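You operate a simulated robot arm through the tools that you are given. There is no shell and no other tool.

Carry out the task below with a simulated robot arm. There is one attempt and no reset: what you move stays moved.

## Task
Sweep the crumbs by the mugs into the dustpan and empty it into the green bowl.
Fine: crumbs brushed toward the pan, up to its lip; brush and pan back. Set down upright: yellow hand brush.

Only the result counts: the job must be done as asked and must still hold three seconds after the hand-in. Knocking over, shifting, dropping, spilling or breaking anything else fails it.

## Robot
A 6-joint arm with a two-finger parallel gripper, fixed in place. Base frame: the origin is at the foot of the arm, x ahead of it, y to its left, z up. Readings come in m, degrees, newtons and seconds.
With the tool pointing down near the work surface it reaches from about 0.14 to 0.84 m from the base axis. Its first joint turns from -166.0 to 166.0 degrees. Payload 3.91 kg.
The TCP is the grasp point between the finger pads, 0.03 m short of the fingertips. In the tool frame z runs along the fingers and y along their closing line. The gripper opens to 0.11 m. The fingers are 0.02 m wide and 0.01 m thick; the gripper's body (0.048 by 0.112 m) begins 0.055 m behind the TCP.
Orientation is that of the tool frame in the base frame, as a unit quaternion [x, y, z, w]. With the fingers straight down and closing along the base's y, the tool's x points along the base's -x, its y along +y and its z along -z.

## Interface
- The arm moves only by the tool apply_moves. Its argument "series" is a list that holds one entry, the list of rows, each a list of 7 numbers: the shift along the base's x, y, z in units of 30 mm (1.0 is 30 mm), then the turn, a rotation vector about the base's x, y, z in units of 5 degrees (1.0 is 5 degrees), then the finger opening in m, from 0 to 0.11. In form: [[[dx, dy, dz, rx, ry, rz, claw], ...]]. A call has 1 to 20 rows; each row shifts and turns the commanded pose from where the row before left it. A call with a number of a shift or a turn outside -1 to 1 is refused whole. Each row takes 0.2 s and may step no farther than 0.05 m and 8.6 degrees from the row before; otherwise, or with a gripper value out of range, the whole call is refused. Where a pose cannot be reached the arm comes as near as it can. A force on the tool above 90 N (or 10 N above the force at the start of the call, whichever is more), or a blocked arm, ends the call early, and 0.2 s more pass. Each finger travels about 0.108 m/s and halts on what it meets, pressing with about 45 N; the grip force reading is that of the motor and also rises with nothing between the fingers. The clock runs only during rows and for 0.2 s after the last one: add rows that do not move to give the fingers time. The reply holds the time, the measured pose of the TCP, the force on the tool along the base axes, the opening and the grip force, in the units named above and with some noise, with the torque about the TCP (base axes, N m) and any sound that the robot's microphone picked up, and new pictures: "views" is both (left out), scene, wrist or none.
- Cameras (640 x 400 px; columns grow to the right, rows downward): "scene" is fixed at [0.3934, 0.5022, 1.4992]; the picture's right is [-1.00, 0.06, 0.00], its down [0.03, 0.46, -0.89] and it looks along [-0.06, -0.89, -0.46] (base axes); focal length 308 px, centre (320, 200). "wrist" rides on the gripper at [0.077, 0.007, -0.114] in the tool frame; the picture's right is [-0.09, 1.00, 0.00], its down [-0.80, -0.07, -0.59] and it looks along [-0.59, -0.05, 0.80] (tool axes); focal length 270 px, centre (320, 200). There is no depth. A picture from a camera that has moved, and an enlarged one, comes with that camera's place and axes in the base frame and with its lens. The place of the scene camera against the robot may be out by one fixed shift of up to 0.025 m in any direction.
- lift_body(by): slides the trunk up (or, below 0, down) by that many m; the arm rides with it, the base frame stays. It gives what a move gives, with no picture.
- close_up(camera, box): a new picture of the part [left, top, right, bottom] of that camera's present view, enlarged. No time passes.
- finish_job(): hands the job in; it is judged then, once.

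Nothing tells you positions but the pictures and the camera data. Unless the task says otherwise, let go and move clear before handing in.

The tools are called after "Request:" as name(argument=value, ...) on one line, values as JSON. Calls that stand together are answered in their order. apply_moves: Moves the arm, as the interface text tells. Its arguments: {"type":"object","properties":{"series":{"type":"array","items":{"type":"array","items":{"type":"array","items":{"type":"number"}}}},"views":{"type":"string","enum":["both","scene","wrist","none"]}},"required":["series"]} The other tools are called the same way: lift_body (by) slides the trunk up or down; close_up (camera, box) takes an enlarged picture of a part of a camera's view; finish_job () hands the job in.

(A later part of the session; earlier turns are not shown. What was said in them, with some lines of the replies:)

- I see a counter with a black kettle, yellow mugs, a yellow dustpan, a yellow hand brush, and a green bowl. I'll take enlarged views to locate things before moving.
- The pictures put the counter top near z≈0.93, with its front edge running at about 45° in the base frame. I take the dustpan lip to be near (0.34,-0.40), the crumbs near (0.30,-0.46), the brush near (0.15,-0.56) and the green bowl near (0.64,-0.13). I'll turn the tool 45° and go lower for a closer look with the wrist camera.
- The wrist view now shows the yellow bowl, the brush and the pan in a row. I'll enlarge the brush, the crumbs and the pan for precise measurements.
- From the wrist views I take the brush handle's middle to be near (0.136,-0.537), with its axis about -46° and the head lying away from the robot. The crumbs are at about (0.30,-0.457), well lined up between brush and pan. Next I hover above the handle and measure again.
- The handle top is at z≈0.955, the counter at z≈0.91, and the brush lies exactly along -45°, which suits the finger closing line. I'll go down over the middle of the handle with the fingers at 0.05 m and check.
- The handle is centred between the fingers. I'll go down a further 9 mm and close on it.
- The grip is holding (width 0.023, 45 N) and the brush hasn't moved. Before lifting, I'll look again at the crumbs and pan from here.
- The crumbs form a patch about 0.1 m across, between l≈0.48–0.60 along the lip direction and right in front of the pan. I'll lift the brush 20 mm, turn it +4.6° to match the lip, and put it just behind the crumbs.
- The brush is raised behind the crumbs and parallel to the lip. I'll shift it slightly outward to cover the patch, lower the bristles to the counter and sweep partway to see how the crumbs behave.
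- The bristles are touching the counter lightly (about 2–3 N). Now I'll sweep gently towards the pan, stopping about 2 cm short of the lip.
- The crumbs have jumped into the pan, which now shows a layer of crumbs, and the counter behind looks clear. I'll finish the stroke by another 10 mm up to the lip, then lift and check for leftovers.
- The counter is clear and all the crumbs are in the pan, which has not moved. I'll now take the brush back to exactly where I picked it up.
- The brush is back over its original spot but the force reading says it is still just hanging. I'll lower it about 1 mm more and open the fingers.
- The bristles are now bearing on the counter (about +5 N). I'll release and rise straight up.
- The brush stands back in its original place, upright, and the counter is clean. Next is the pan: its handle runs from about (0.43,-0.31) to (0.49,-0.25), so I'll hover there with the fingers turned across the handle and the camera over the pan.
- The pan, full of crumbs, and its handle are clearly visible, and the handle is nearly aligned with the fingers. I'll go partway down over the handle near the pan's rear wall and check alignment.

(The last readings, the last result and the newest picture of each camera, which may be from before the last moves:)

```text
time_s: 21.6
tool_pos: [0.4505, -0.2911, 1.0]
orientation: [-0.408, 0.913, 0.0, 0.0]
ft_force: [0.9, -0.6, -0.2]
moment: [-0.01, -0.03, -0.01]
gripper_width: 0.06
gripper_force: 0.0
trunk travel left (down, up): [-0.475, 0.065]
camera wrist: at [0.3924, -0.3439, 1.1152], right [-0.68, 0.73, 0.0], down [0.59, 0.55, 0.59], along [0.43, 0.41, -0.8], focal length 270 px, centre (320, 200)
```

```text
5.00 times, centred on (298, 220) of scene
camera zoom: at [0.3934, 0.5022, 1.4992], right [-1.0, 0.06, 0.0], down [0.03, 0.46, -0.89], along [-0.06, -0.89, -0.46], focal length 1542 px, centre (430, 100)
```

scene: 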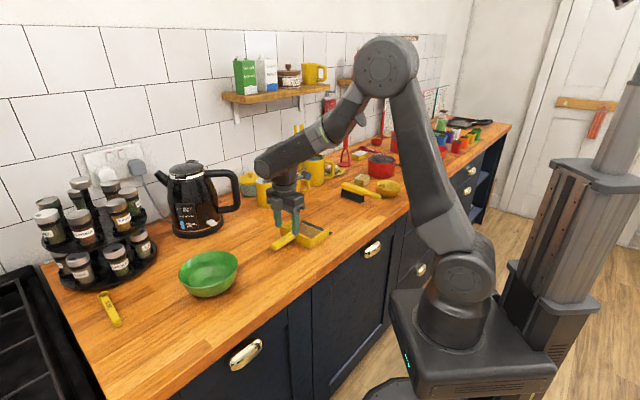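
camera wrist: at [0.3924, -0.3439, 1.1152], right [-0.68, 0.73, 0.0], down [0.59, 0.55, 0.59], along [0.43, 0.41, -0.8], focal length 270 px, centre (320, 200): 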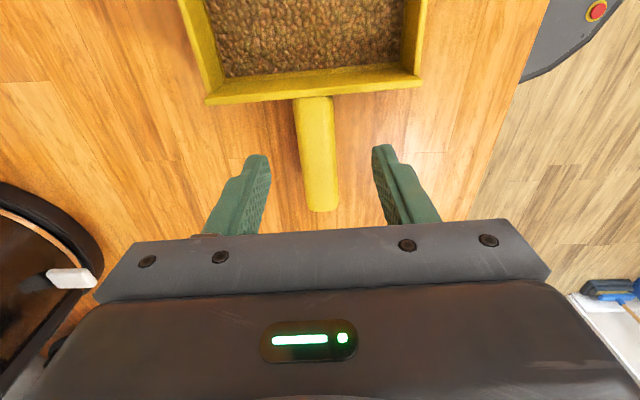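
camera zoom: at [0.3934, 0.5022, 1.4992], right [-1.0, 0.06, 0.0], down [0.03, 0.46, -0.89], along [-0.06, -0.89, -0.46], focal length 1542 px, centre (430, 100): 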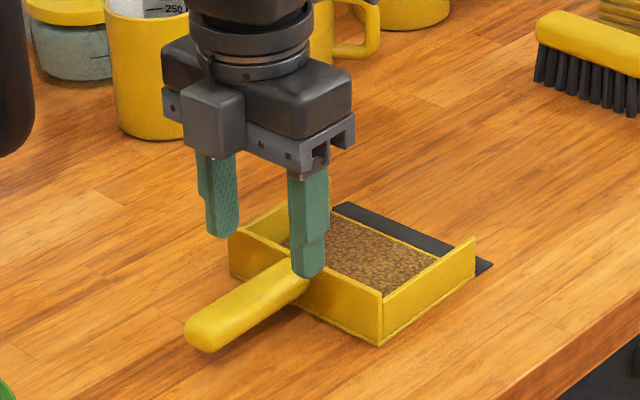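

The handle sits about 3 mm off-centre, so I'll correct that, lower to z≈0.947 and close on it.

Request:
apply_moves(series=[[[0.073, -0.08, -0.6, 0, 0, 0, 0.06], [0, 0, -0.6, 0, 0, 0, 0.06], [0, 0, -0.567, 0, 0, 0, 0.06], [0, 0, 0, 0, 0, 0, 0.06]]])

Request:
close_up(camera="wrist", box=[160, 0, 480, 240])

Request:
close_up(camera="scene", box=[250, 180, 346, 260])

```text
time_s: 22.6
tool_pos: [0.4511, -0.2938, 0.9483]
orientation: [-0.407, 0.913, 0.001, 0.0]
ft_force: [0.4, 0.3, -1.1]
moment: [0.01, -0.01, 0.04]
gripper_width: 0.0601
gripper_force: 0.1
trunk travel left (down, up): [-0.475, 0.065]
camera wrist: at [0.3947, -0.3462, 1.0619], right [-0.68, 0.73, 0.0], down [0.59, 0.55, 0.59], along [0.43, 0.41, -0.8], focal length 270 px, centre (320, 200)
```

scene: 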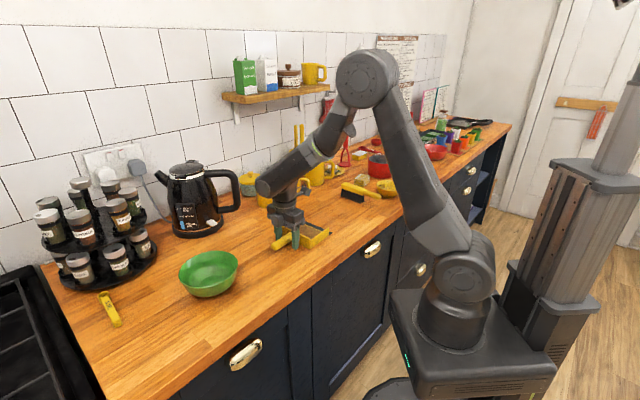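
wrist: 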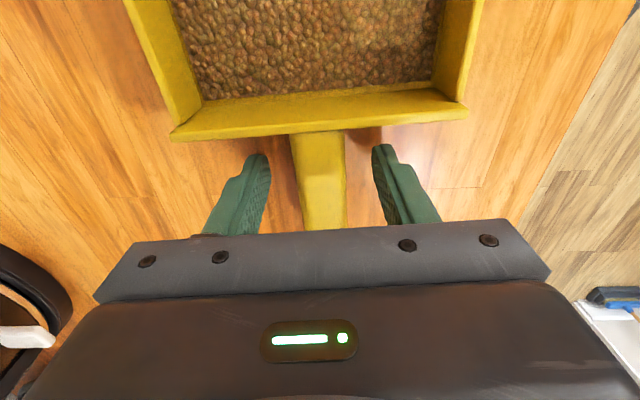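

```text
1.67 times, centred on (320, 120) of wrist
camera zoom: at [0.3947, -0.3462, 1.0619], right [-0.68, 0.73, 0.0], down [0.59, 0.55, 0.59], along [0.43, 0.41, -0.8], focal length 450 px, centre (320, 333)
```

zoom: 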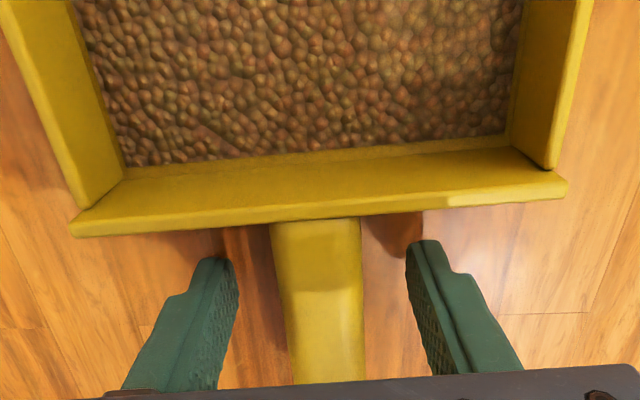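

```text
5.00 times, centred on (298, 220) of scene
camera zoom: at [0.3934, 0.5022, 1.4992], right [-1.0, 0.06, 0.0], down [0.03, 0.46, -0.89], along [-0.06, -0.89, -0.46], focal length 1542 px, centre (430, 100)
```

zoom: 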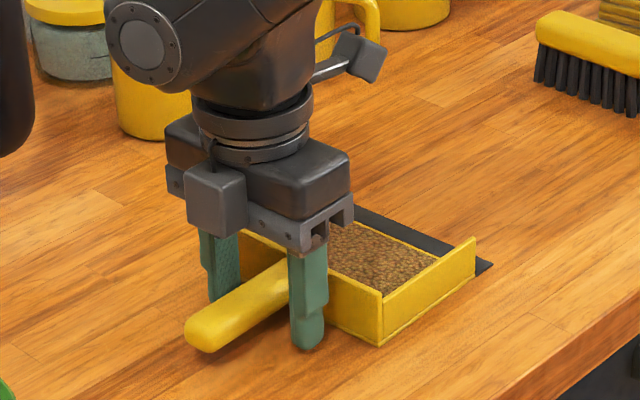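

The handle is centred between the fingers with clearance to the counter. Closing now.

Request:
apply_moves(series=[[[0, 0, 0, 0, 0, 0, 0.03], [0, 0, 0, 0, 0, 0, 0.0], [0, 0, 0, 0, 0, 0, 0.0], [0, 0, 0, 0, 0, 0, 0.0]]], views="none")

Request:
close_up(camera="scene", box=[250, 180, 346, 260])

Request:
close_up(camera="wrist", box=[160, 0, 480, 240])

```text
time_s: 23.6
tool_pos: [0.4514, -0.2934, 0.9473]
orientation: [-0.408, 0.913, 0.0, 0.0]
ft_force: [-0.3, 0.2, 0.3]
moment: [0.01, -0.03, -0.05]
gripper_width: 0.0258
gripper_force: 45.1
trunk travel left (down, up): [-0.475, 0.065]
```

```text
5.00 times, centred on (298, 220) of scene
camera zoom: at [0.3934, 0.5022, 1.4992], right [-1.0, 0.06, 0.0], down [0.03, 0.46, -0.89], along [-0.06, -0.89, -0.46], focal length 1542 px, centre (430, 100)
```

zoom: 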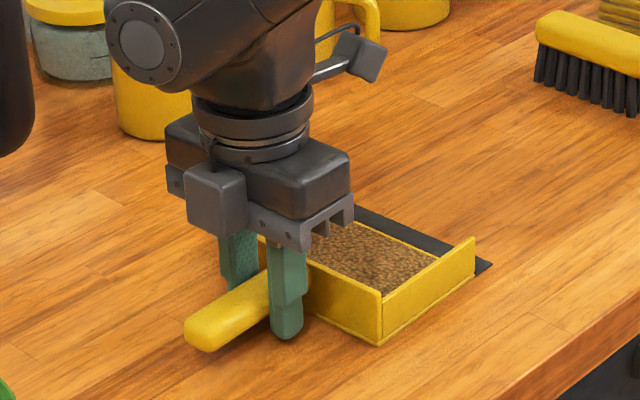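

```text
1.67 times, centred on (320, 120) of wrist
camera zoom: at [0.3946, -0.3462, 1.0621], right [-0.68, 0.73, 0.0], down [0.59, 0.55, 0.59], along [0.43, 0.41, -0.8], focal length 450 px, centre (320, 333)
```

zoom: 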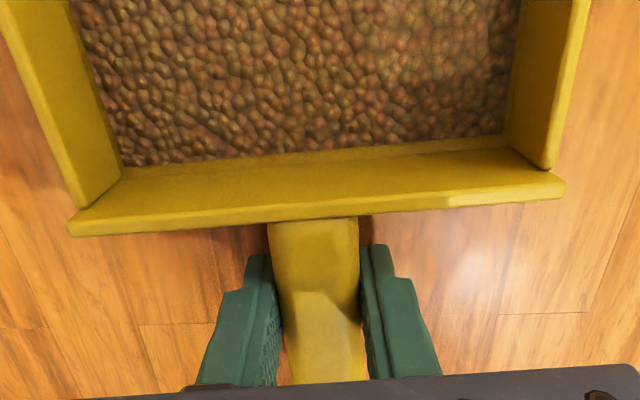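

The pan handle is held (45 N) and the pan did not shift. I'll lift it 45 mm straight up and check that it stays level.

Request:
apply_moves(series=[[[0, 0, 0.5, 0, 0, 0, 0.0], [0, 0, 0.5, 0, 0, 0, 0.0], [0, 0, 0.5, 0, 0, 0, 0.0], [0, 0, 0, 0, 0, 0, 0.0]]])

Request:
close_up(camera="scene", box=[250, 170, 346, 250])

Request:
close_up(camera="wrist", box=[160, 0, 480, 240])

```text
time_s: 24.6
tool_pos: [0.4518, -0.294, 0.9918]
orientation: [-0.407, 0.913, 0.0, -0.001]
ft_force: [0.1, 0.5, -1.9]
moment: [0.08, -0.02, 0.03]
gripper_width: 0.0254
gripper_force: 45.7
trunk travel left (down, up): [-0.475, 0.065]
camera wrist: at [0.3948, -0.3465, 1.1069], right [-0.68, 0.73, 0.0], down [0.59, 0.55, 0.59], along [0.43, 0.41, -0.8], focal length 270 px, centre (320, 200)
```

scene: 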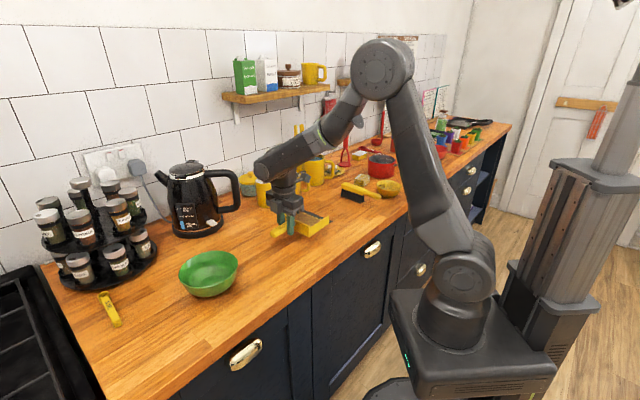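
wrist: 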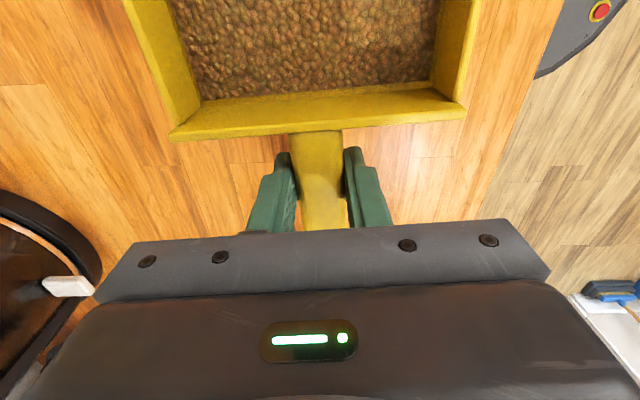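

```text
5.00 times, centred on (298, 210) of scene
camera zoom: at [0.3934, 0.5022, 1.4992], right [-1.0, 0.06, 0.0], down [0.03, 0.46, -0.89], along [-0.06, -0.89, -0.46], focal length 1542 px, centre (430, 150)
```

zoom: 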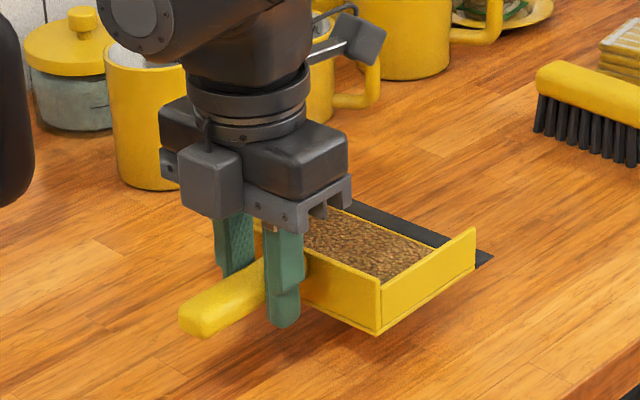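

```text
1.67 times, centred on (320, 120) of wrist
camera zoom: at [0.3948, -0.3465, 1.1069], right [-0.68, 0.73, 0.0], down [0.59, 0.55, 0.59], along [0.43, 0.41, -0.8], focal length 450 px, centre (320, 333)
```

zoom: 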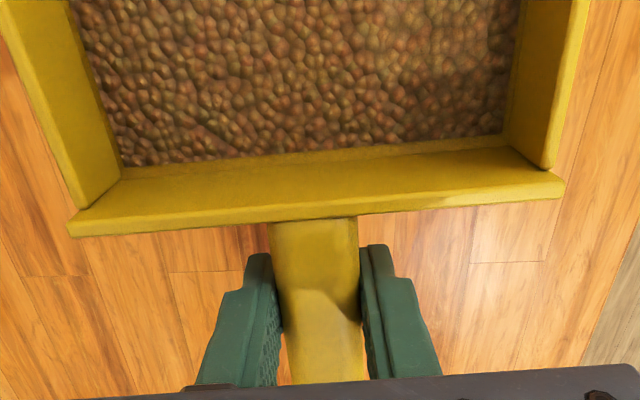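

The pan is held level and secure (about 2 N), with all its crumbs. I'll take a closer look at the green bowl to fix its position before carrying the pan over.

Request:
close_up(camera="scene", box=[164, 236, 260, 306])

```text
5.71 times, centred on (212, 271) of scene
camera zoom: at [0.3934, 0.5022, 1.4992], right [-1.0, 0.06, 0.0], down [0.03, 0.46, -0.89], along [-0.06, -0.89, -0.46], focal length 1762 px, centre (937, -206)
```

zoom: 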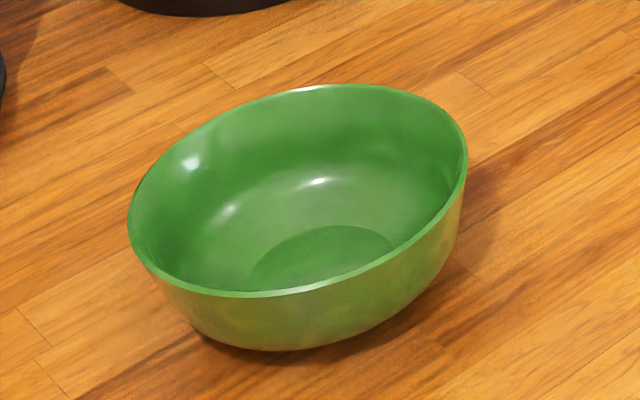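

I place the bowl centre near (0.636,-0.125) with rim radius about 0.076, after correcting for the scene camera's offset. I'll raise the pan with its lip tipped up 5° and start carrying it towards the bowl, turning so the lip faces the robot side.

Request:
apply_moves(series=[[[0, 0, 0.75, -0.248, 0.223, 0, 0.0], [0, 0, 0.75, -0.248, 0.223, 0, 0.0], [0, 0, 0.75, -0.248, 0.223, 0, 0.0], [0.5, 0.25, 0.1, 0, 0, -1, 0.0], [0.5, 0.25, 0.1, 0, 0, -1, 0.0], [0.5, 0.25, 0.1, 0, 0, -1, 0.0], [0.5, 0.25, 0.1, 0, 0, -1, 0.0], [0.5, 0.25, 0.1, 0, 0, -1, 0.0], [0.5, 0.25, 0.1, 0, 0, -1, 0.0], [0, 0, 0, 0, 0, 0, 0.0]]])

Request:
close_up(camera="scene", box=[170, 160, 330, 310])

```text
time_s: 26.8
tool_pos: [0.5434, -0.2491, 1.078]
orientation: [-0.156, 0.987, -0.007, -0.044]
ft_force: [0.6, -0.5, -2.0]
moment: [0.03, -0.12, -0.01]
gripper_width: 0.0256
gripper_force: 44.7
trunk travel left (down, up): [-0.475, 0.065]
camera wrist: at [0.4764, -0.2627, 1.1992], right [-0.23, 0.97, -0.01], down [0.83, 0.2, 0.52], along [0.51, 0.11, -0.85], focal length 270 px, centre (320, 200)
```

scene: 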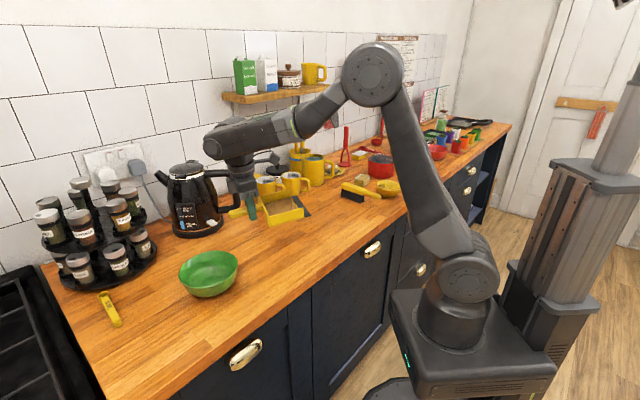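
wrist: 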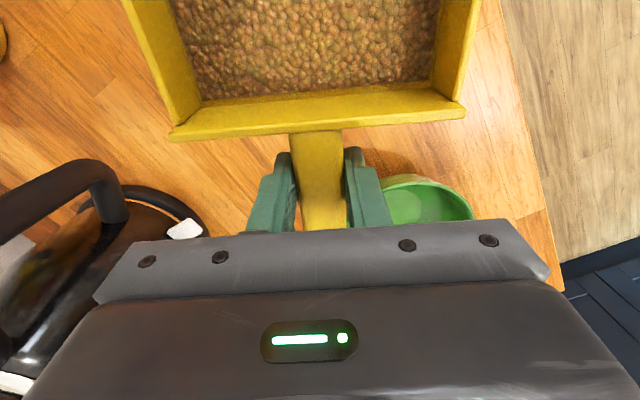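

```text
2.67 times, centred on (250, 235) of scene
camera zoom: at [0.3934, 0.5022, 1.4992], right [-1.0, 0.06, 0.0], down [0.03, 0.46, -0.89], along [-0.06, -0.89, -0.46], focal length 822 px, centre (507, 107)
```

zoom: 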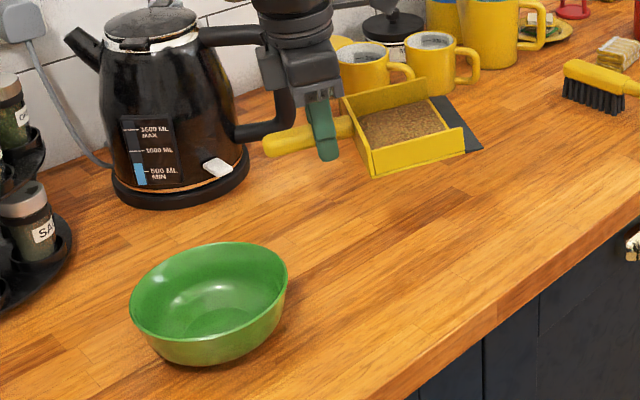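

Pan and crumbs are steady. The bowl's rim just shows in the wrist view, so I'll enlarge it to refine the bowl centre.

Request:
close_up(camera="wrist", box=[360, 150, 520, 250])

```text
4.00 times, centred on (440, 200) of wrist
camera zoom: at [0.4764, -0.2627, 1.1992], right [-0.23, 0.97, -0.01], down [0.83, 0.2, 0.52], along [0.51, 0.11, -0.85], focal length 1081 px, centre (-160, 200)
```

zoom: 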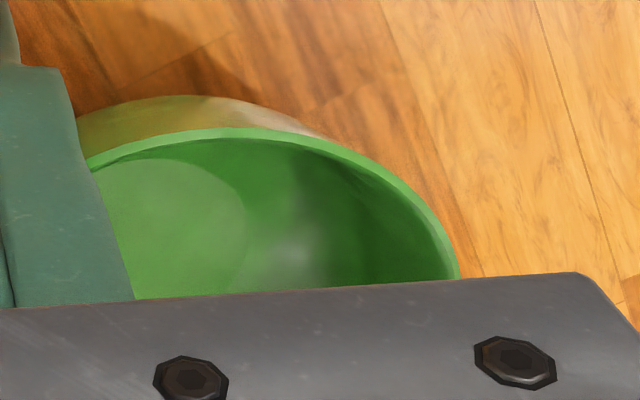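

The wrist fit agrees with the scene estimate, so I take the bowl centre as (0.636,-0.130). I'll continue carrying and turning until the lip is just inside the bowl's near rim, with the pan still tipped slightly back.

Request:
apply_moves(series=[[[0.837, 0.4, -0.075, 0, 0, -0.75, 0.0], [0.837, 0.4, -0.075, 0, 0, -0.75, 0.0], [0.837, 0.4, -0.075, 0, 0, -0.75, 0.0], [0.837, 0.4, -0.075, 0, 0, -0.75, 0.0], [0.837, 0.4, -0.075, 0, 0, -0.75, 0.0], [0.837, 0.4, -0.075, 0, 0, -0.75, 0.0], [0.837, 0.4, -0.075, 0, 0, -0.75, 0.0], [0.837, 0.4, -0.075, 0, 0, -0.75, 0.0], [0, 0, 0, 0, 0, 0, 0.0]]])

Request:
close_up(camera="scene", box=[130, 180, 290, 310])

```text
time_s: 28.8
tool_pos: [0.7437, -0.1527, 1.0603]
orientation: [0.105, 0.993, 0.005, -0.044]
ft_force: [-0.4, -0.1, -1.4]
moment: [-0.02, -0.12, -0.01]
gripper_width: 0.0254
gripper_force: 44.7
trunk travel left (down, up): [-0.475, 0.065]
camera wrist: at [0.6787, -0.1314, 1.1813], right [0.29, 0.96, -0.01], down [0.82, -0.25, 0.52], along [0.5, -0.16, -0.85], focal length 270 px, centre (320, 200)
```

scene: 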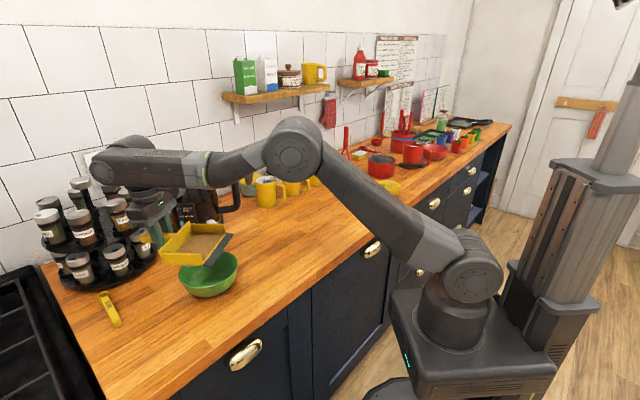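
wrist: 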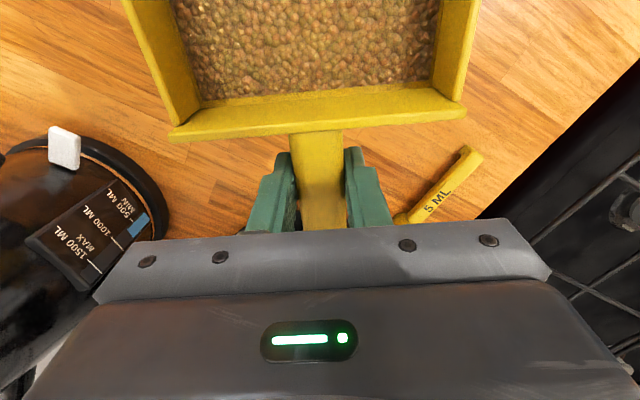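

```text
3.08 times, centred on (210, 245) of scene
camera zoom: at [0.3934, 0.5022, 1.4992], right [-1.0, 0.06, 0.0], down [0.03, 0.46, -0.89], along [-0.06, -0.89, -0.46], focal length 949 px, centre (658, 62)
```

zoom: 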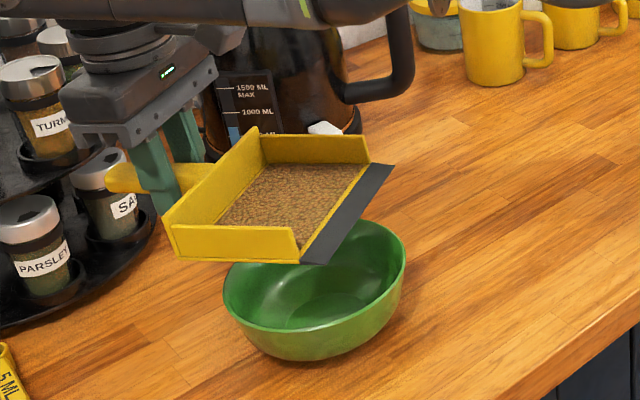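

The pan is level over the bowl with its lip inside the near rim, and nothing is close to the gripper. I'll start the pour, first to about 30° lip-down while keeping the lip over the bowl centre.

Request:
apply_moves(series=[[[0.1223, -0.0259, 0.125, -0.2071, -0.9783, 0, 0.0], [0.1223, -0.0259, 0.125, -0.2071, -0.9783, 0, 0.0], [0.1223, -0.0259, 0.125, -0.2071, -0.9783, 0, 0.0], [0.1223, -0.0259, 0.125, -0.2071, -0.9783, 0, 0.0], [-0.1087, 0.023, 0.333, -0.2071, -0.9783, 0, 0.0], [-0.1087, 0.023, 0.333, -0.2071, -0.9783, 0, 0.0], [-0.1087, 0.023, 0.333, -0.2071, -0.9783, 0, 0.0], [0, 0, 0, 0, 0, 0, 0.0]]])

Request:
close_up(camera="scene", box=[130, 180, 290, 310])

```text
time_s: 30.6
tool_pos: [0.7473, -0.1519, 1.1046]
orientation: [0.1, 0.961, -0.027, 0.258]
ft_force: [-0.2, -0.2, -2.1]
moment: [-0.05, -0.09, 0.0]
gripper_width: 0.0257
gripper_force: 45.3
trunk travel left (down, up): [-0.475, 0.065]
camera wrist: at [0.6271, -0.1206, 1.1662], right [0.28, 0.96, 0.04], down [0.37, -0.15, 0.92], along [0.88, -0.24, -0.4], focal length 270 px, centre (320, 200)
```

scene: 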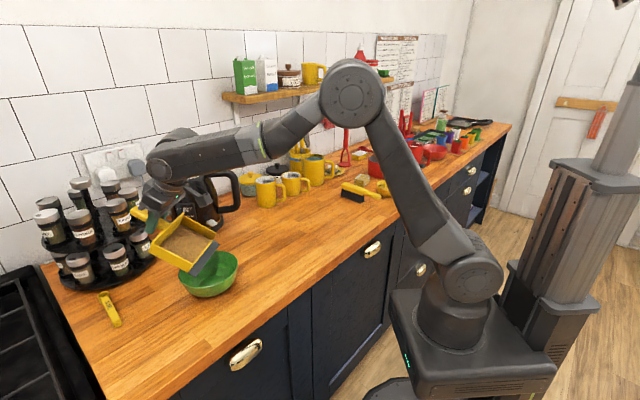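
wrist: 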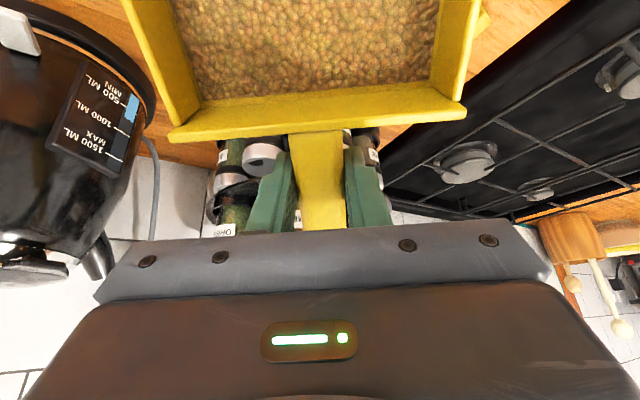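

```text
3.08 times, centred on (210, 245) of scene
camera zoom: at [0.3934, 0.5022, 1.4992], right [-1.0, 0.06, 0.0], down [0.03, 0.46, -0.89], along [-0.06, -0.89, -0.46], focal length 949 px, centre (658, 62)
```

zoom: 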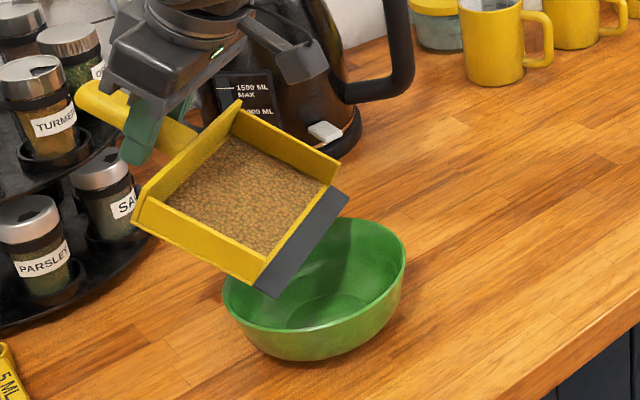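

The lip is right over the middle of the bowl and the crumbs are still in the pan at 30°. I'll continue tipping to 60°.

Request:
apply_moves(series=[[[-0.326, 0.069, 0.278, -0.2071, -0.9783, 0, 0.0], [-0.326, 0.069, 0.278, -0.2071, -0.9783, 0, 0.0], [-0.326, 0.069, 0.278, -0.2071, -0.9783, 0, 0.0], [-0.3805, 0.0806, 0.189, -0.2071, -0.9783, 0, 0.0], [-0.3805, 0.0806, 0.189, -0.2071, -0.9783, 0, 0.0], [-0.3805, 0.0806, 0.189, -0.2071, -0.9783, 0, 0.0], [0, 0, 0, 0, 0, 0, 0.0]]])

Request:
close_up(camera="scene", box=[130, 180, 290, 310])

```text
time_s: 32.2
tool_pos: [0.7061, -0.1457, 1.1584]
orientation: [0.1, 0.878, -0.063, 0.464]
ft_force: [0.0, -0.4, -1.8]
moment: [-0.02, -0.02, 0.02]
gripper_width: 0.0257
gripper_force: 45.1
out of reach, approached as far as the arm can: row 5, 6
trunk travel left (down, up): [-0.475, 0.065]
camera wrist: at [0.5734, -0.1065, 1.1586], right [0.28, 0.96, 0.06], down [-0.06, -0.04, 1.0], along [0.96, -0.28, 0.04], focal length 270 px, centre (320, 200)
```

scene: 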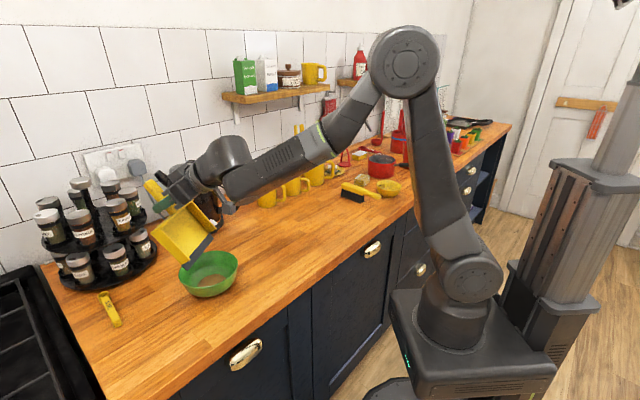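
wrist: 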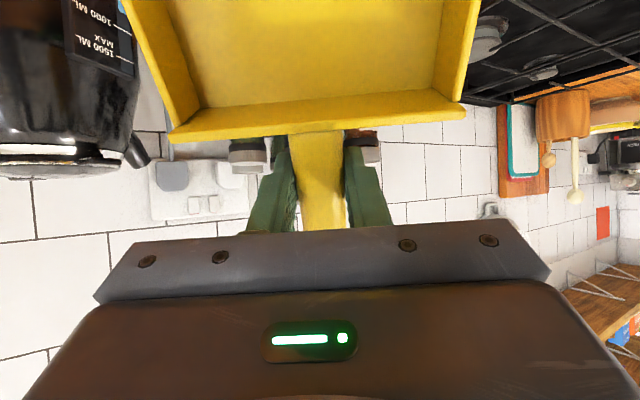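

```text
3.08 times, centred on (210, 245) of scene
camera zoom: at [0.3934, 0.5022, 1.4992], right [-1.0, 0.06, 0.0], down [0.03, 0.46, -0.89], along [-0.06, -0.89, -0.46], focal length 949 px, centre (658, 62)
```

zoom: 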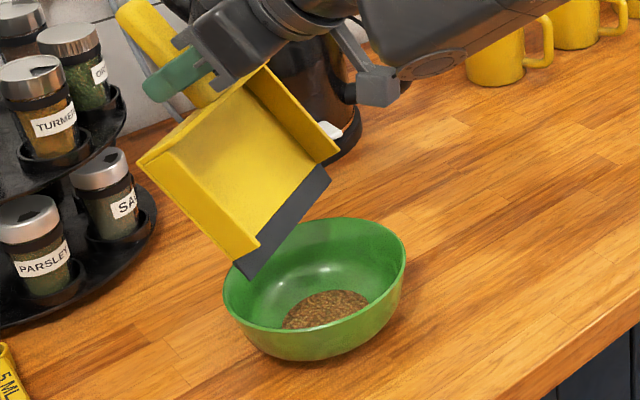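

The crumbs are in the green bowl and the pan is empty. The last two tilt steps were at the reach limit, so I'll carefully reverse out and check where the commanded pose is.

Request:
apply_moves(series=[[[0.3805, -0.0806, 0, 0.2071, 0.9783, 0, 0.0], [0.3805, -0.0806, 0, 0.2071, 0.9783, 0, 0.0], [0, 0, 0, 0, 0, 0, 0.0]]])

Request:
close_up(camera="scene", box=[130, 180, 290, 310])

```text
time_s: 33.0
tool_pos: [0.7305, -0.1498, 1.1582]
orientation: [0.103, 0.915, -0.055, 0.385]
ft_force: [0.2, 0.0, -1.7]
moment: [-0.04, -0.05, -0.04]
gripper_width: 0.0255
gripper_force: 45.1
trunk travel left (down, up): [-0.475, 0.065]
camera wrist: at [0.5984, -0.1114, 1.1826], right [0.29, 0.96, 0.04], down [0.12, -0.08, 0.99], along [0.95, -0.28, -0.13], focal length 270 px, centre (320, 200)
```

scene: 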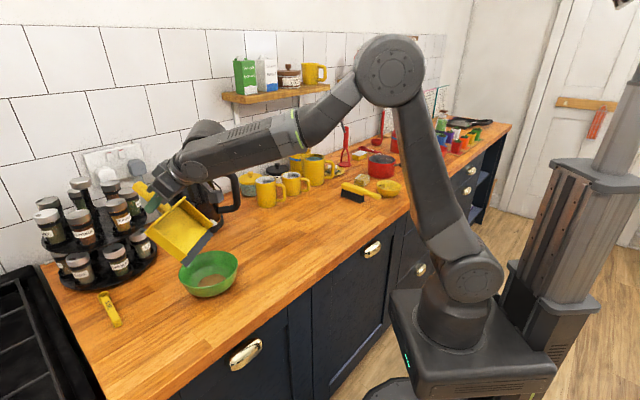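
wrist: 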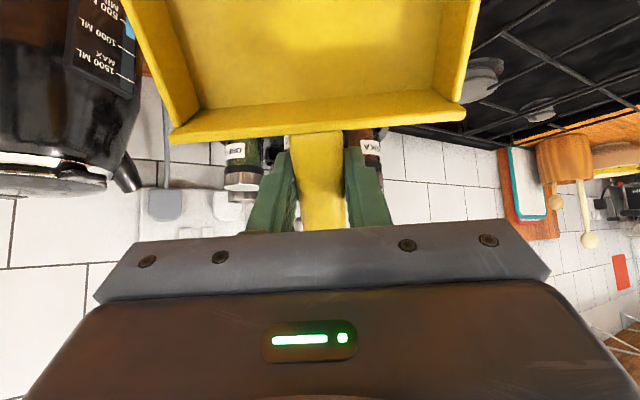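

```text
3.08 times, centred on (210, 245) of scene
camera zoom: at [0.3934, 0.5022, 1.4992], right [-1.0, 0.06, 0.0], down [0.03, 0.46, -0.89], along [-0.06, -0.89, -0.46], focal length 949 px, centre (658, 62)
```

zoom: 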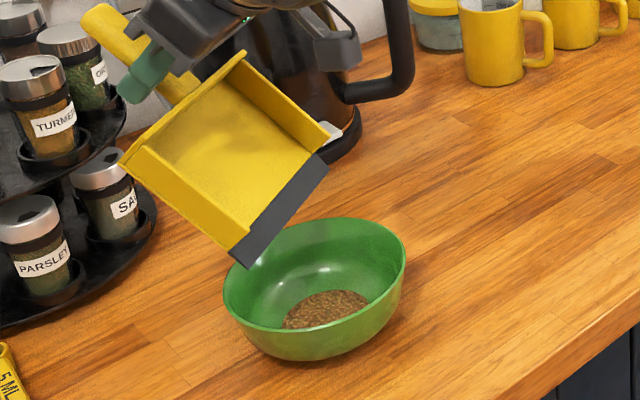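

The commanded pose follows the real one, so I can correct for that. I'll un-tilt the pan while drawing it back towards the robot, keeping it well above the bowl.

Request:
apply_moves(series=[[[-0.1, 0.02, 0, 0.2071, 0.9783, 0, 0.0], [-0.1, 0.02, 0, 0.2071, 0.9783, 0, 0.0], [-0.3, 0.06, 0, 0.2071, 0.9783, 0, 0.0], [-0.3, 0.06, 0, 0.2071, 0.9783, 0, 0.0], [-0.4, 0.08, 0, 0.2071, 0.9783, 0, 0.0], [-0.4, 0.08, 0, 0.2071, 0.9783, 0, 0.0], [-0.4, 0.08, 0, 0.2071, 0.9783, 0, 0.0], [-0.4, 0.08, 0, 0.2071, 0.9783, 0, 0.0], [-0.4, 0.08, 0, 0.2071, 0.9783, 0, 0.0], [0, 0, 0, 0, 0, 0, 0.0]]])

Request:
close_up(camera="scene", box=[130, 160, 310, 310])

```text
time_s: 35.2
tool_pos: [0.6458, -0.1327, 1.1582]
orientation: [0.106, 0.994, -0.017, 0.006]
ft_force: [0.6, -0.2, -2.1]
moment: [-0.04, -0.1, 0.0]
gripper_width: 0.0258
gripper_force: 45.0
trunk travel left (down, up): [-0.475, 0.065]
camera wrist: at [0.57, -0.1067, 1.271], right [0.29, 0.96, -0.03], down [0.76, -0.22, 0.61], along [0.57, -0.2, -0.79], focal length 270 px, centre (320, 200)
```

scene: 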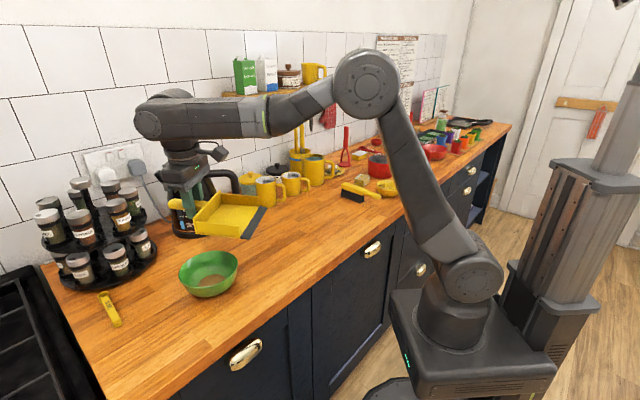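
wrist: 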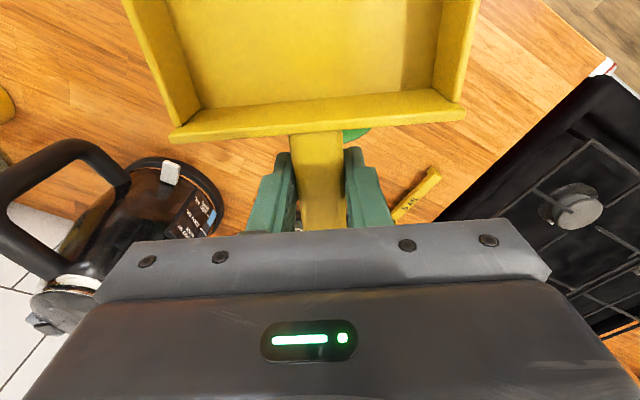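

```text
2.67 times, centred on (220, 235) of scene
camera zoom: at [0.3934, 0.5022, 1.4992], right [-1.0, 0.06, 0.0], down [0.03, 0.46, -0.89], along [-0.06, -0.89, -0.46], focal length 822 px, centre (587, 107)
```

zoom: 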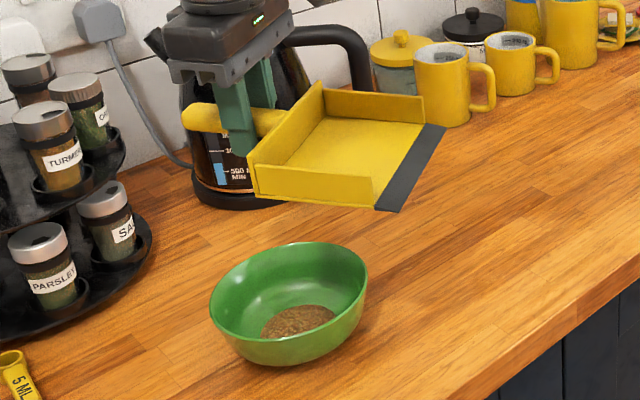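

The pan is empty and the crumbs are in the bowl. A residual roll of about 2° remains from the reach limit, so I'll take that out while carrying the pan back above its original spot.

Request:
apply_moves(series=[[[0, 0, 0, 0.4, 0.096, 0.046, 0.0], [-0.536, -0.448, -0.2, 0, 0, 1, 0.0], [-0.536, -0.448, -0.2, 0, 0, 1, 0.0], [-0.536, -0.448, -0.2, 0, 0, 1, 0.0], [-0.536, -0.448, -0.2, 0, 0, 1, 0.0], [-0.536, -0.448, -0.2, 0, 0, 1, 0.0], [-0.536, -0.448, -0.2, 0, 0, 1, 0.0], [-0.536, -0.448, -0.2, 0, 0, 1, 0.0], [-0.536, -0.448, -0.2, 0, 0, 1, 0.0], [-0.536, -0.448, -0.2, 0, 0, 1, 0.0], [-0.536, -0.448, -0.2, 0, 0, 1, 0.0], [-0.536, -0.448, -0.2, 0, 0, 1, 0.0], [-0.536, -0.448, -0.2, 0, 0, 1, 0.0], [0, 0, 0, 0, 0, 0, 0.0]]])

Request:
close_up(camera="scene", box=[230, 150, 390, 250])

```text
time_s: 38.2
tool_pos: [0.4531, -0.2955, 1.086]
orientation: [-0.409, 0.913, 0.001, 0.001]
ft_force: [0.7, -0.2, -2.6]
moment: [0.07, -0.1, -0.02]
gripper_width: 0.0256
gripper_force: 44.4
trunk travel left (down, up): [-0.475, 0.065]
camera wrist: at [0.3949, -0.3476, 1.2004], right [-0.68, 0.73, 0.0], down [0.59, 0.55, 0.59], along [0.43, 0.41, -0.8], focal length 270 px, centre (320, 200)
```

scene: 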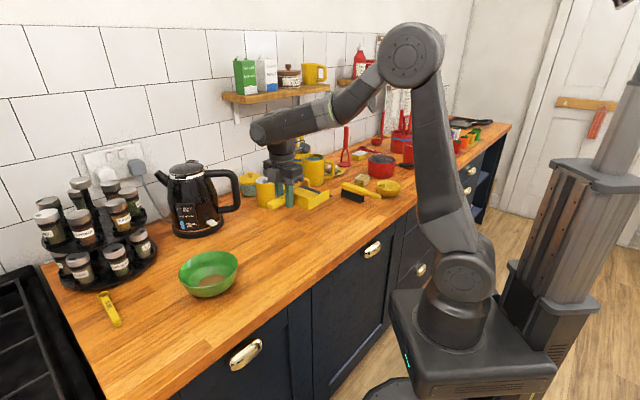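
wrist: 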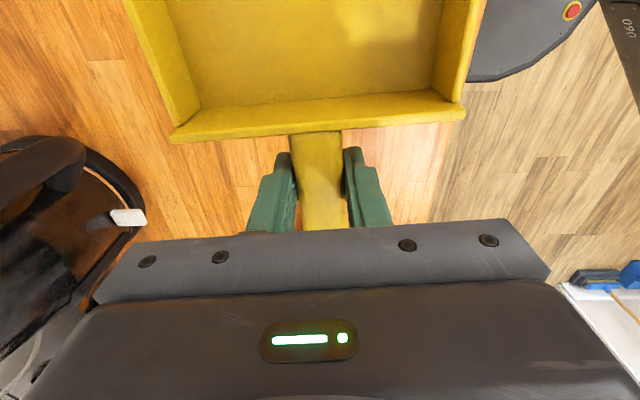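

```text
4.00 times, centred on (310, 200) of scene
camera zoom: at [0.3934, 0.5022, 1.4992], right [-1.0, 0.06, 0.0], down [0.03, 0.46, -0.89], along [-0.06, -0.89, -0.46], focal length 1234 px, centre (360, 200)
```

zoom: 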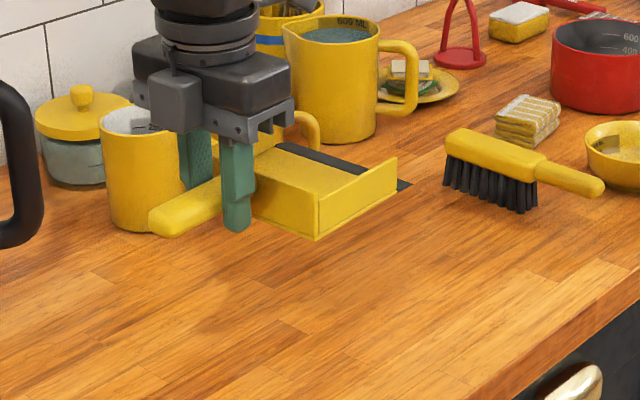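

Orientation matches the grasp pose again and the position is within 2 mm. I'll correct the 2 mm and lower to just above the counter.

Request:
apply_moves(series=[[[-0.057, 0.06, -0.9, 0, 0, 0, 0.0], [0, 0, -0.9, 0, 0, 0, 0.0], [0, 0, -0.9, 0, 0, 0, 0.0], [0, 0, -0.9, 0, 0, 0, 0.0], [0, 0, -0.6, 0, 0, 0, 0.0], [0, 0, -0.2, 0, 0, 0, 0.0], [0, 0, 0, 0, 0, 0, 0.0]]])

Request:
close_up(camera="scene", box=[250, 180, 346, 260])

```text
time_s: 39.8
tool_pos: [0.4502, -0.2934, 0.955]
orientation: [-0.408, 0.913, 0.001, 0.0]
ft_force: [-0.8, 0.1, -1.1]
moment: [0.08, -0.1, -0.02]
gripper_width: 0.0257
gripper_force: 45.2
trunk travel left (down, up): [-0.475, 0.065]
camera wrist: at [0.3932, -0.3453, 1.0686], right [-0.68, 0.73, 0.0], down [0.59, 0.55, 0.59], along [0.43, 0.41, -0.8], focal length 270 px, centre (320, 200)
```

scene: 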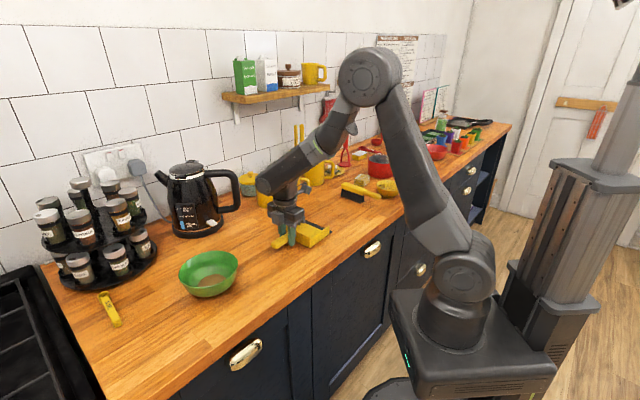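
wrist: 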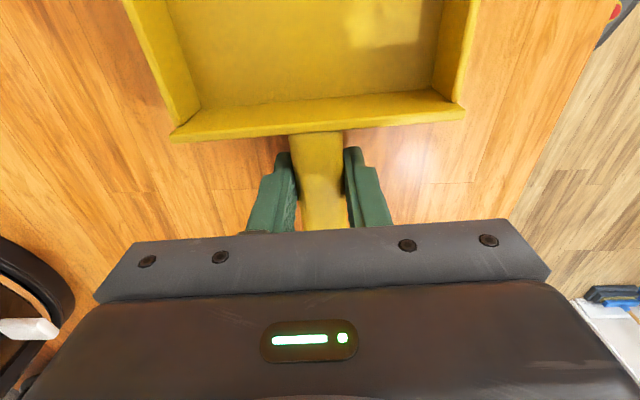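

```text
5.00 times, centred on (298, 220) of scene
camera zoom: at [0.3934, 0.5022, 1.4992], right [-1.0, 0.06, 0.0], down [0.03, 0.46, -0.89], along [-0.06, -0.89, -0.46], focal length 1542 px, centre (430, 100)
```

zoom: 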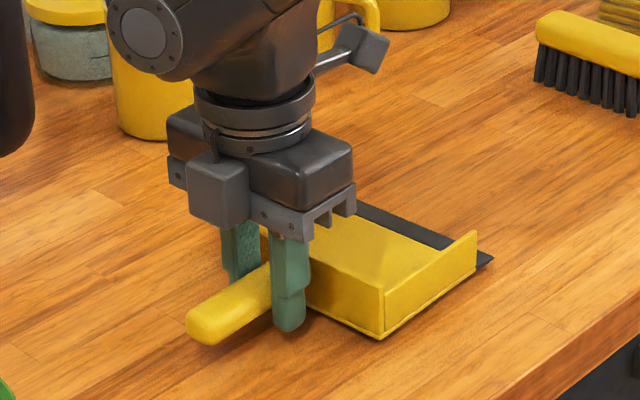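

The pan is over its original footprint, about 7 mm up. I'll lower gently to contact.

Request:
apply_moves(series=[[[0.02, 0, -0.1, 0, 0, 0, 0.0], [0, 0, -0.1, 0, 0, 0, 0.0], [0, 0, -0.03, 0, 0, 0, 0.0], [0, 0, 0, 0, 0, 0, 0.0]]], views="none")

```text
time_s: 40.8
tool_pos: [0.4507, -0.2941, 0.948]
orientation: [-0.408, 0.913, 0.0, -0.001]
ft_force: [0.6, -0.4, 7.7]
moment: [-1.08, 0.88, 0.03]
gripper_width: 0.0257
gripper_force: 44.8
trunk travel left (down, up): [-0.475, 0.065]
```

The lip touched first, with about 8 N. I'll ease off half a millimetre and then open the fingers.

Request:
apply_moves(series=[[[0, 0, 0.02, 0, 0, 0, 0.0], [0, 0, 0, 0, 0, 0, 0.0]]], views="none")

```text
time_s: 41.4
tool_pos: [0.4527, -0.292, 0.9479]
orientation: [-0.408, 0.913, 0.0, -0.001]
ft_force: [0.4, -1.3, 4.8]
moment: [-0.79, 0.38, 0.15]
gripper_width: 0.0254
gripper_force: 45.1
trunk travel left (down, up): [-0.475, 0.065]
```

Contact is light now. I'll open the fingers and rise straight up clear of the handle.

Request:
apply_moves(series=[[[0, 0, 0, 0, 0, 0, 0.032], [0, 0, 0, 0, 0, 0, 0.05], [0, 0, 0, 0, 0, 0, 0.06], [0, 0, 0, 0, 0, 0, 0.06]]])

Request:
close_up(camera="scene", box=[250, 180, 346, 260])

Request:
close_up(camera="wrist", box=[160, 0, 480, 240])

```text
time_s: 42.4
tool_pos: [0.4508, -0.292, 0.9493]
orientation: [-0.408, 0.913, 0.0, -0.001]
ft_force: [0.0, 0.1, -0.7]
moment: [0.01, 0.0, 0.01]
gripper_width: 0.0601
gripper_force: 0.1
trunk travel left (down, up): [-0.475, 0.065]
camera wrist: at [0.3939, -0.3451, 1.0624], right [-0.68, 0.73, 0.0], down [0.59, 0.55, 0.59], along [0.43, 0.41, -0.8], focal length 270 px, centre (320, 200)
```

scene: 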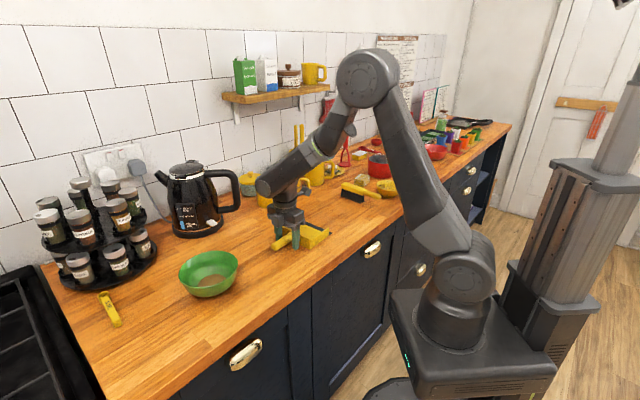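
wrist: 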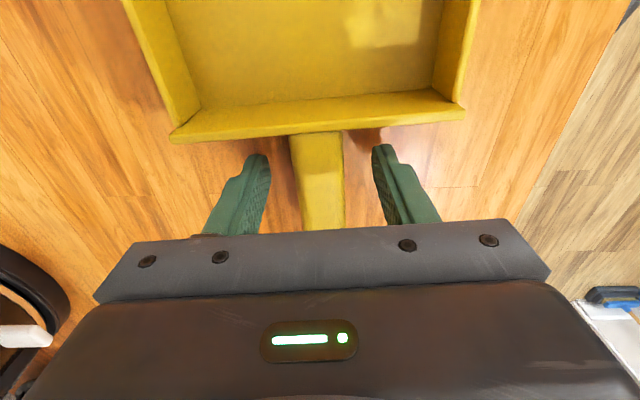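

```text
5.00 times, centred on (298, 220) of scene
camera zoom: at [0.3934, 0.5022, 1.4992], right [-1.0, 0.06, 0.0], down [0.03, 0.46, -0.89], along [-0.06, -0.89, -0.46], focal length 1542 px, centre (430, 100)
```

zoom: 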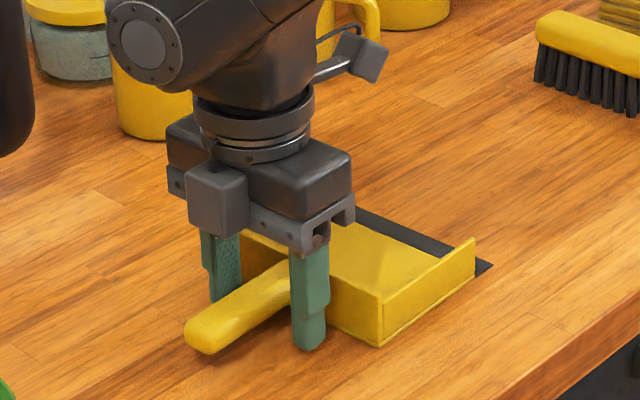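

```text
1.67 times, centred on (320, 120) of wrist
camera zoom: at [0.3939, -0.3451, 1.0624], right [-0.68, 0.73, 0.0], down [0.59, 0.55, 0.59], along [0.43, 0.41, -0.8], focal length 450 px, centre (320, 333)
```

zoom: 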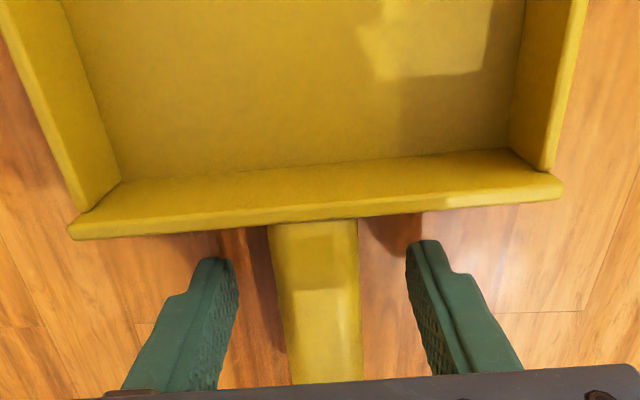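

The pan sits on its original footprint, empty. I'll rise clear of it and check the whole scene.

Request:
apply_moves(series=[[[0, 0, 0.5, 0, 0, 0, 0.06], [0, 0, 1, 0, 0, 0, 0.06], [0, 0, 1, 0, 0, 0, 0.06], [0, 0, 1, 0, 0, 0, 0.06], [0, 0, 1, 0, 0, 0, 0.06], [0, 0, 1, 0, 0, 0, 0.06], [0, 0, 1, 0, 0, 0, 0.06], [-0.8, 0.3, 0.6, 0, 0, 0, 0.06], [-0.8, 0.3, 0.6, 0, 0, 0, 0.06], [-0.8, 0.3, 0.6, 0, 0, 0, 0.06], [-0.8, 0.3, 0.6, 0, 0, 0, 0.06], [0, 0, 0, 0, 0, 0, 0.06]]])

Request:
close_up(camera="scene", box=[170, 150, 426, 310])

Request:
close_up(camera="scene", box=[260, 160, 420, 260])

Request:
close_up(camera="scene", box=[164, 236, 260, 306])

```text
time_s: 45.0
tool_pos: [0.3556, -0.2576, 1.2148]
orientation: [-0.409, 0.912, 0.001, -0.001]
ft_force: [-0.1, -0.5, 0.5]
moment: [0.01, -0.01, -0.02]
gripper_width: 0.0599
gripper_force: 0.1
trunk travel left (down, up): [-0.475, 0.065]
camera wrist: at [0.2986, -0.3099, 1.329], right [-0.68, 0.73, 0.0], down [0.59, 0.55, 0.59], along [0.43, 0.41, -0.8], focal length 270 px, centre (320, 200)
```

scene: 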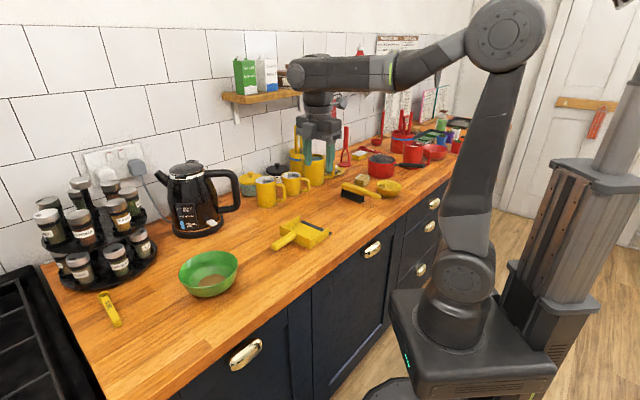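
wrist: 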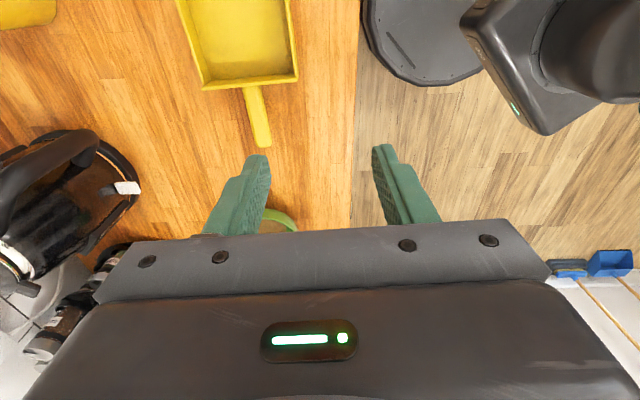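

```text
2.50 times, centred on (298, 230) of scene
camera zoom: at [0.3934, 0.5022, 1.4992], right [-1.0, 0.06, 0.0], down [0.03, 0.46, -0.89], along [-0.06, -0.89, -0.46], focal length 771 px, centre (375, 125)
```

zoom: 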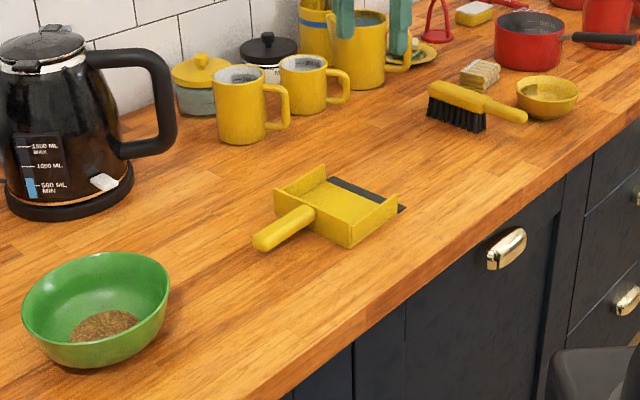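

```text
4.00 times, centred on (340, 210) of scene
camera zoom: at [0.3934, 0.5022, 1.4992], right [-1.0, 0.06, 0.0], down [0.03, 0.46, -0.89], along [-0.06, -0.89, -0.46], focal length 1234 px, centre (240, 160)
```

zoom: 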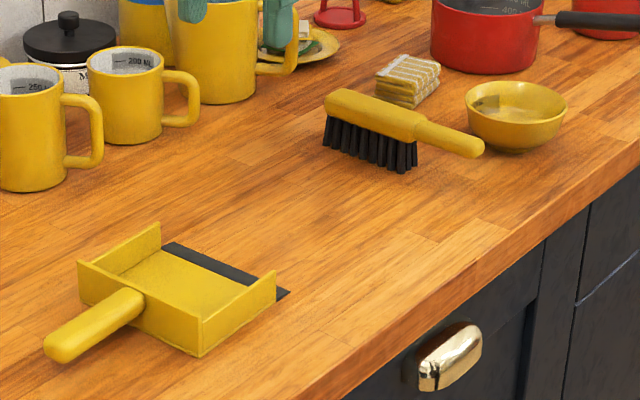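

```text
5.71 times, centred on (212, 271) of scene
camera zoom: at [0.3934, 0.5022, 1.4992], right [-1.0, 0.06, 0.0], down [0.03, 0.46, -0.89], along [-0.06, -0.89, -0.46], focal length 1762 px, centre (937, -206)
```

zoom: 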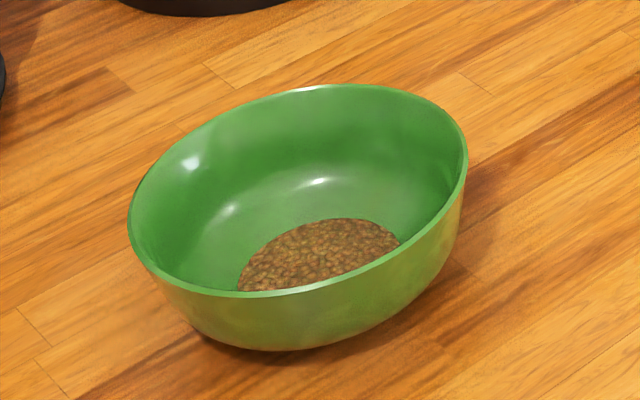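

The crumbs are in the green bowl, which hasn't moved, and the counter is clean. The pan and the upright brush are back where they started, and the arm is clear, so I'm handing in.

Request:
finish_job()

```text
The job is handed in.
```

The crumbs by the mugs were swept into the dustpan and emptied into the green bowl, and I've handed the job in. The reply only said it was received, so I don't have a verdict yet.

- **Crumbs:** one sweep, finished at the lip, put them all in the pan. The last pictures show the counter clean, the pan empty and the crumbs in the bowl.
- **Brush and pan:** the yellow brush is standing upright on its bristles where it started. The pan is back in its own place to within about 2 mm.
- **Everything else:** nothing else looks moved, and the gripper is open and clear.

While emptying the pan, the arm reached its limit at about 56°, short of the 60° I was aiming for, but the pan still emptied completely.
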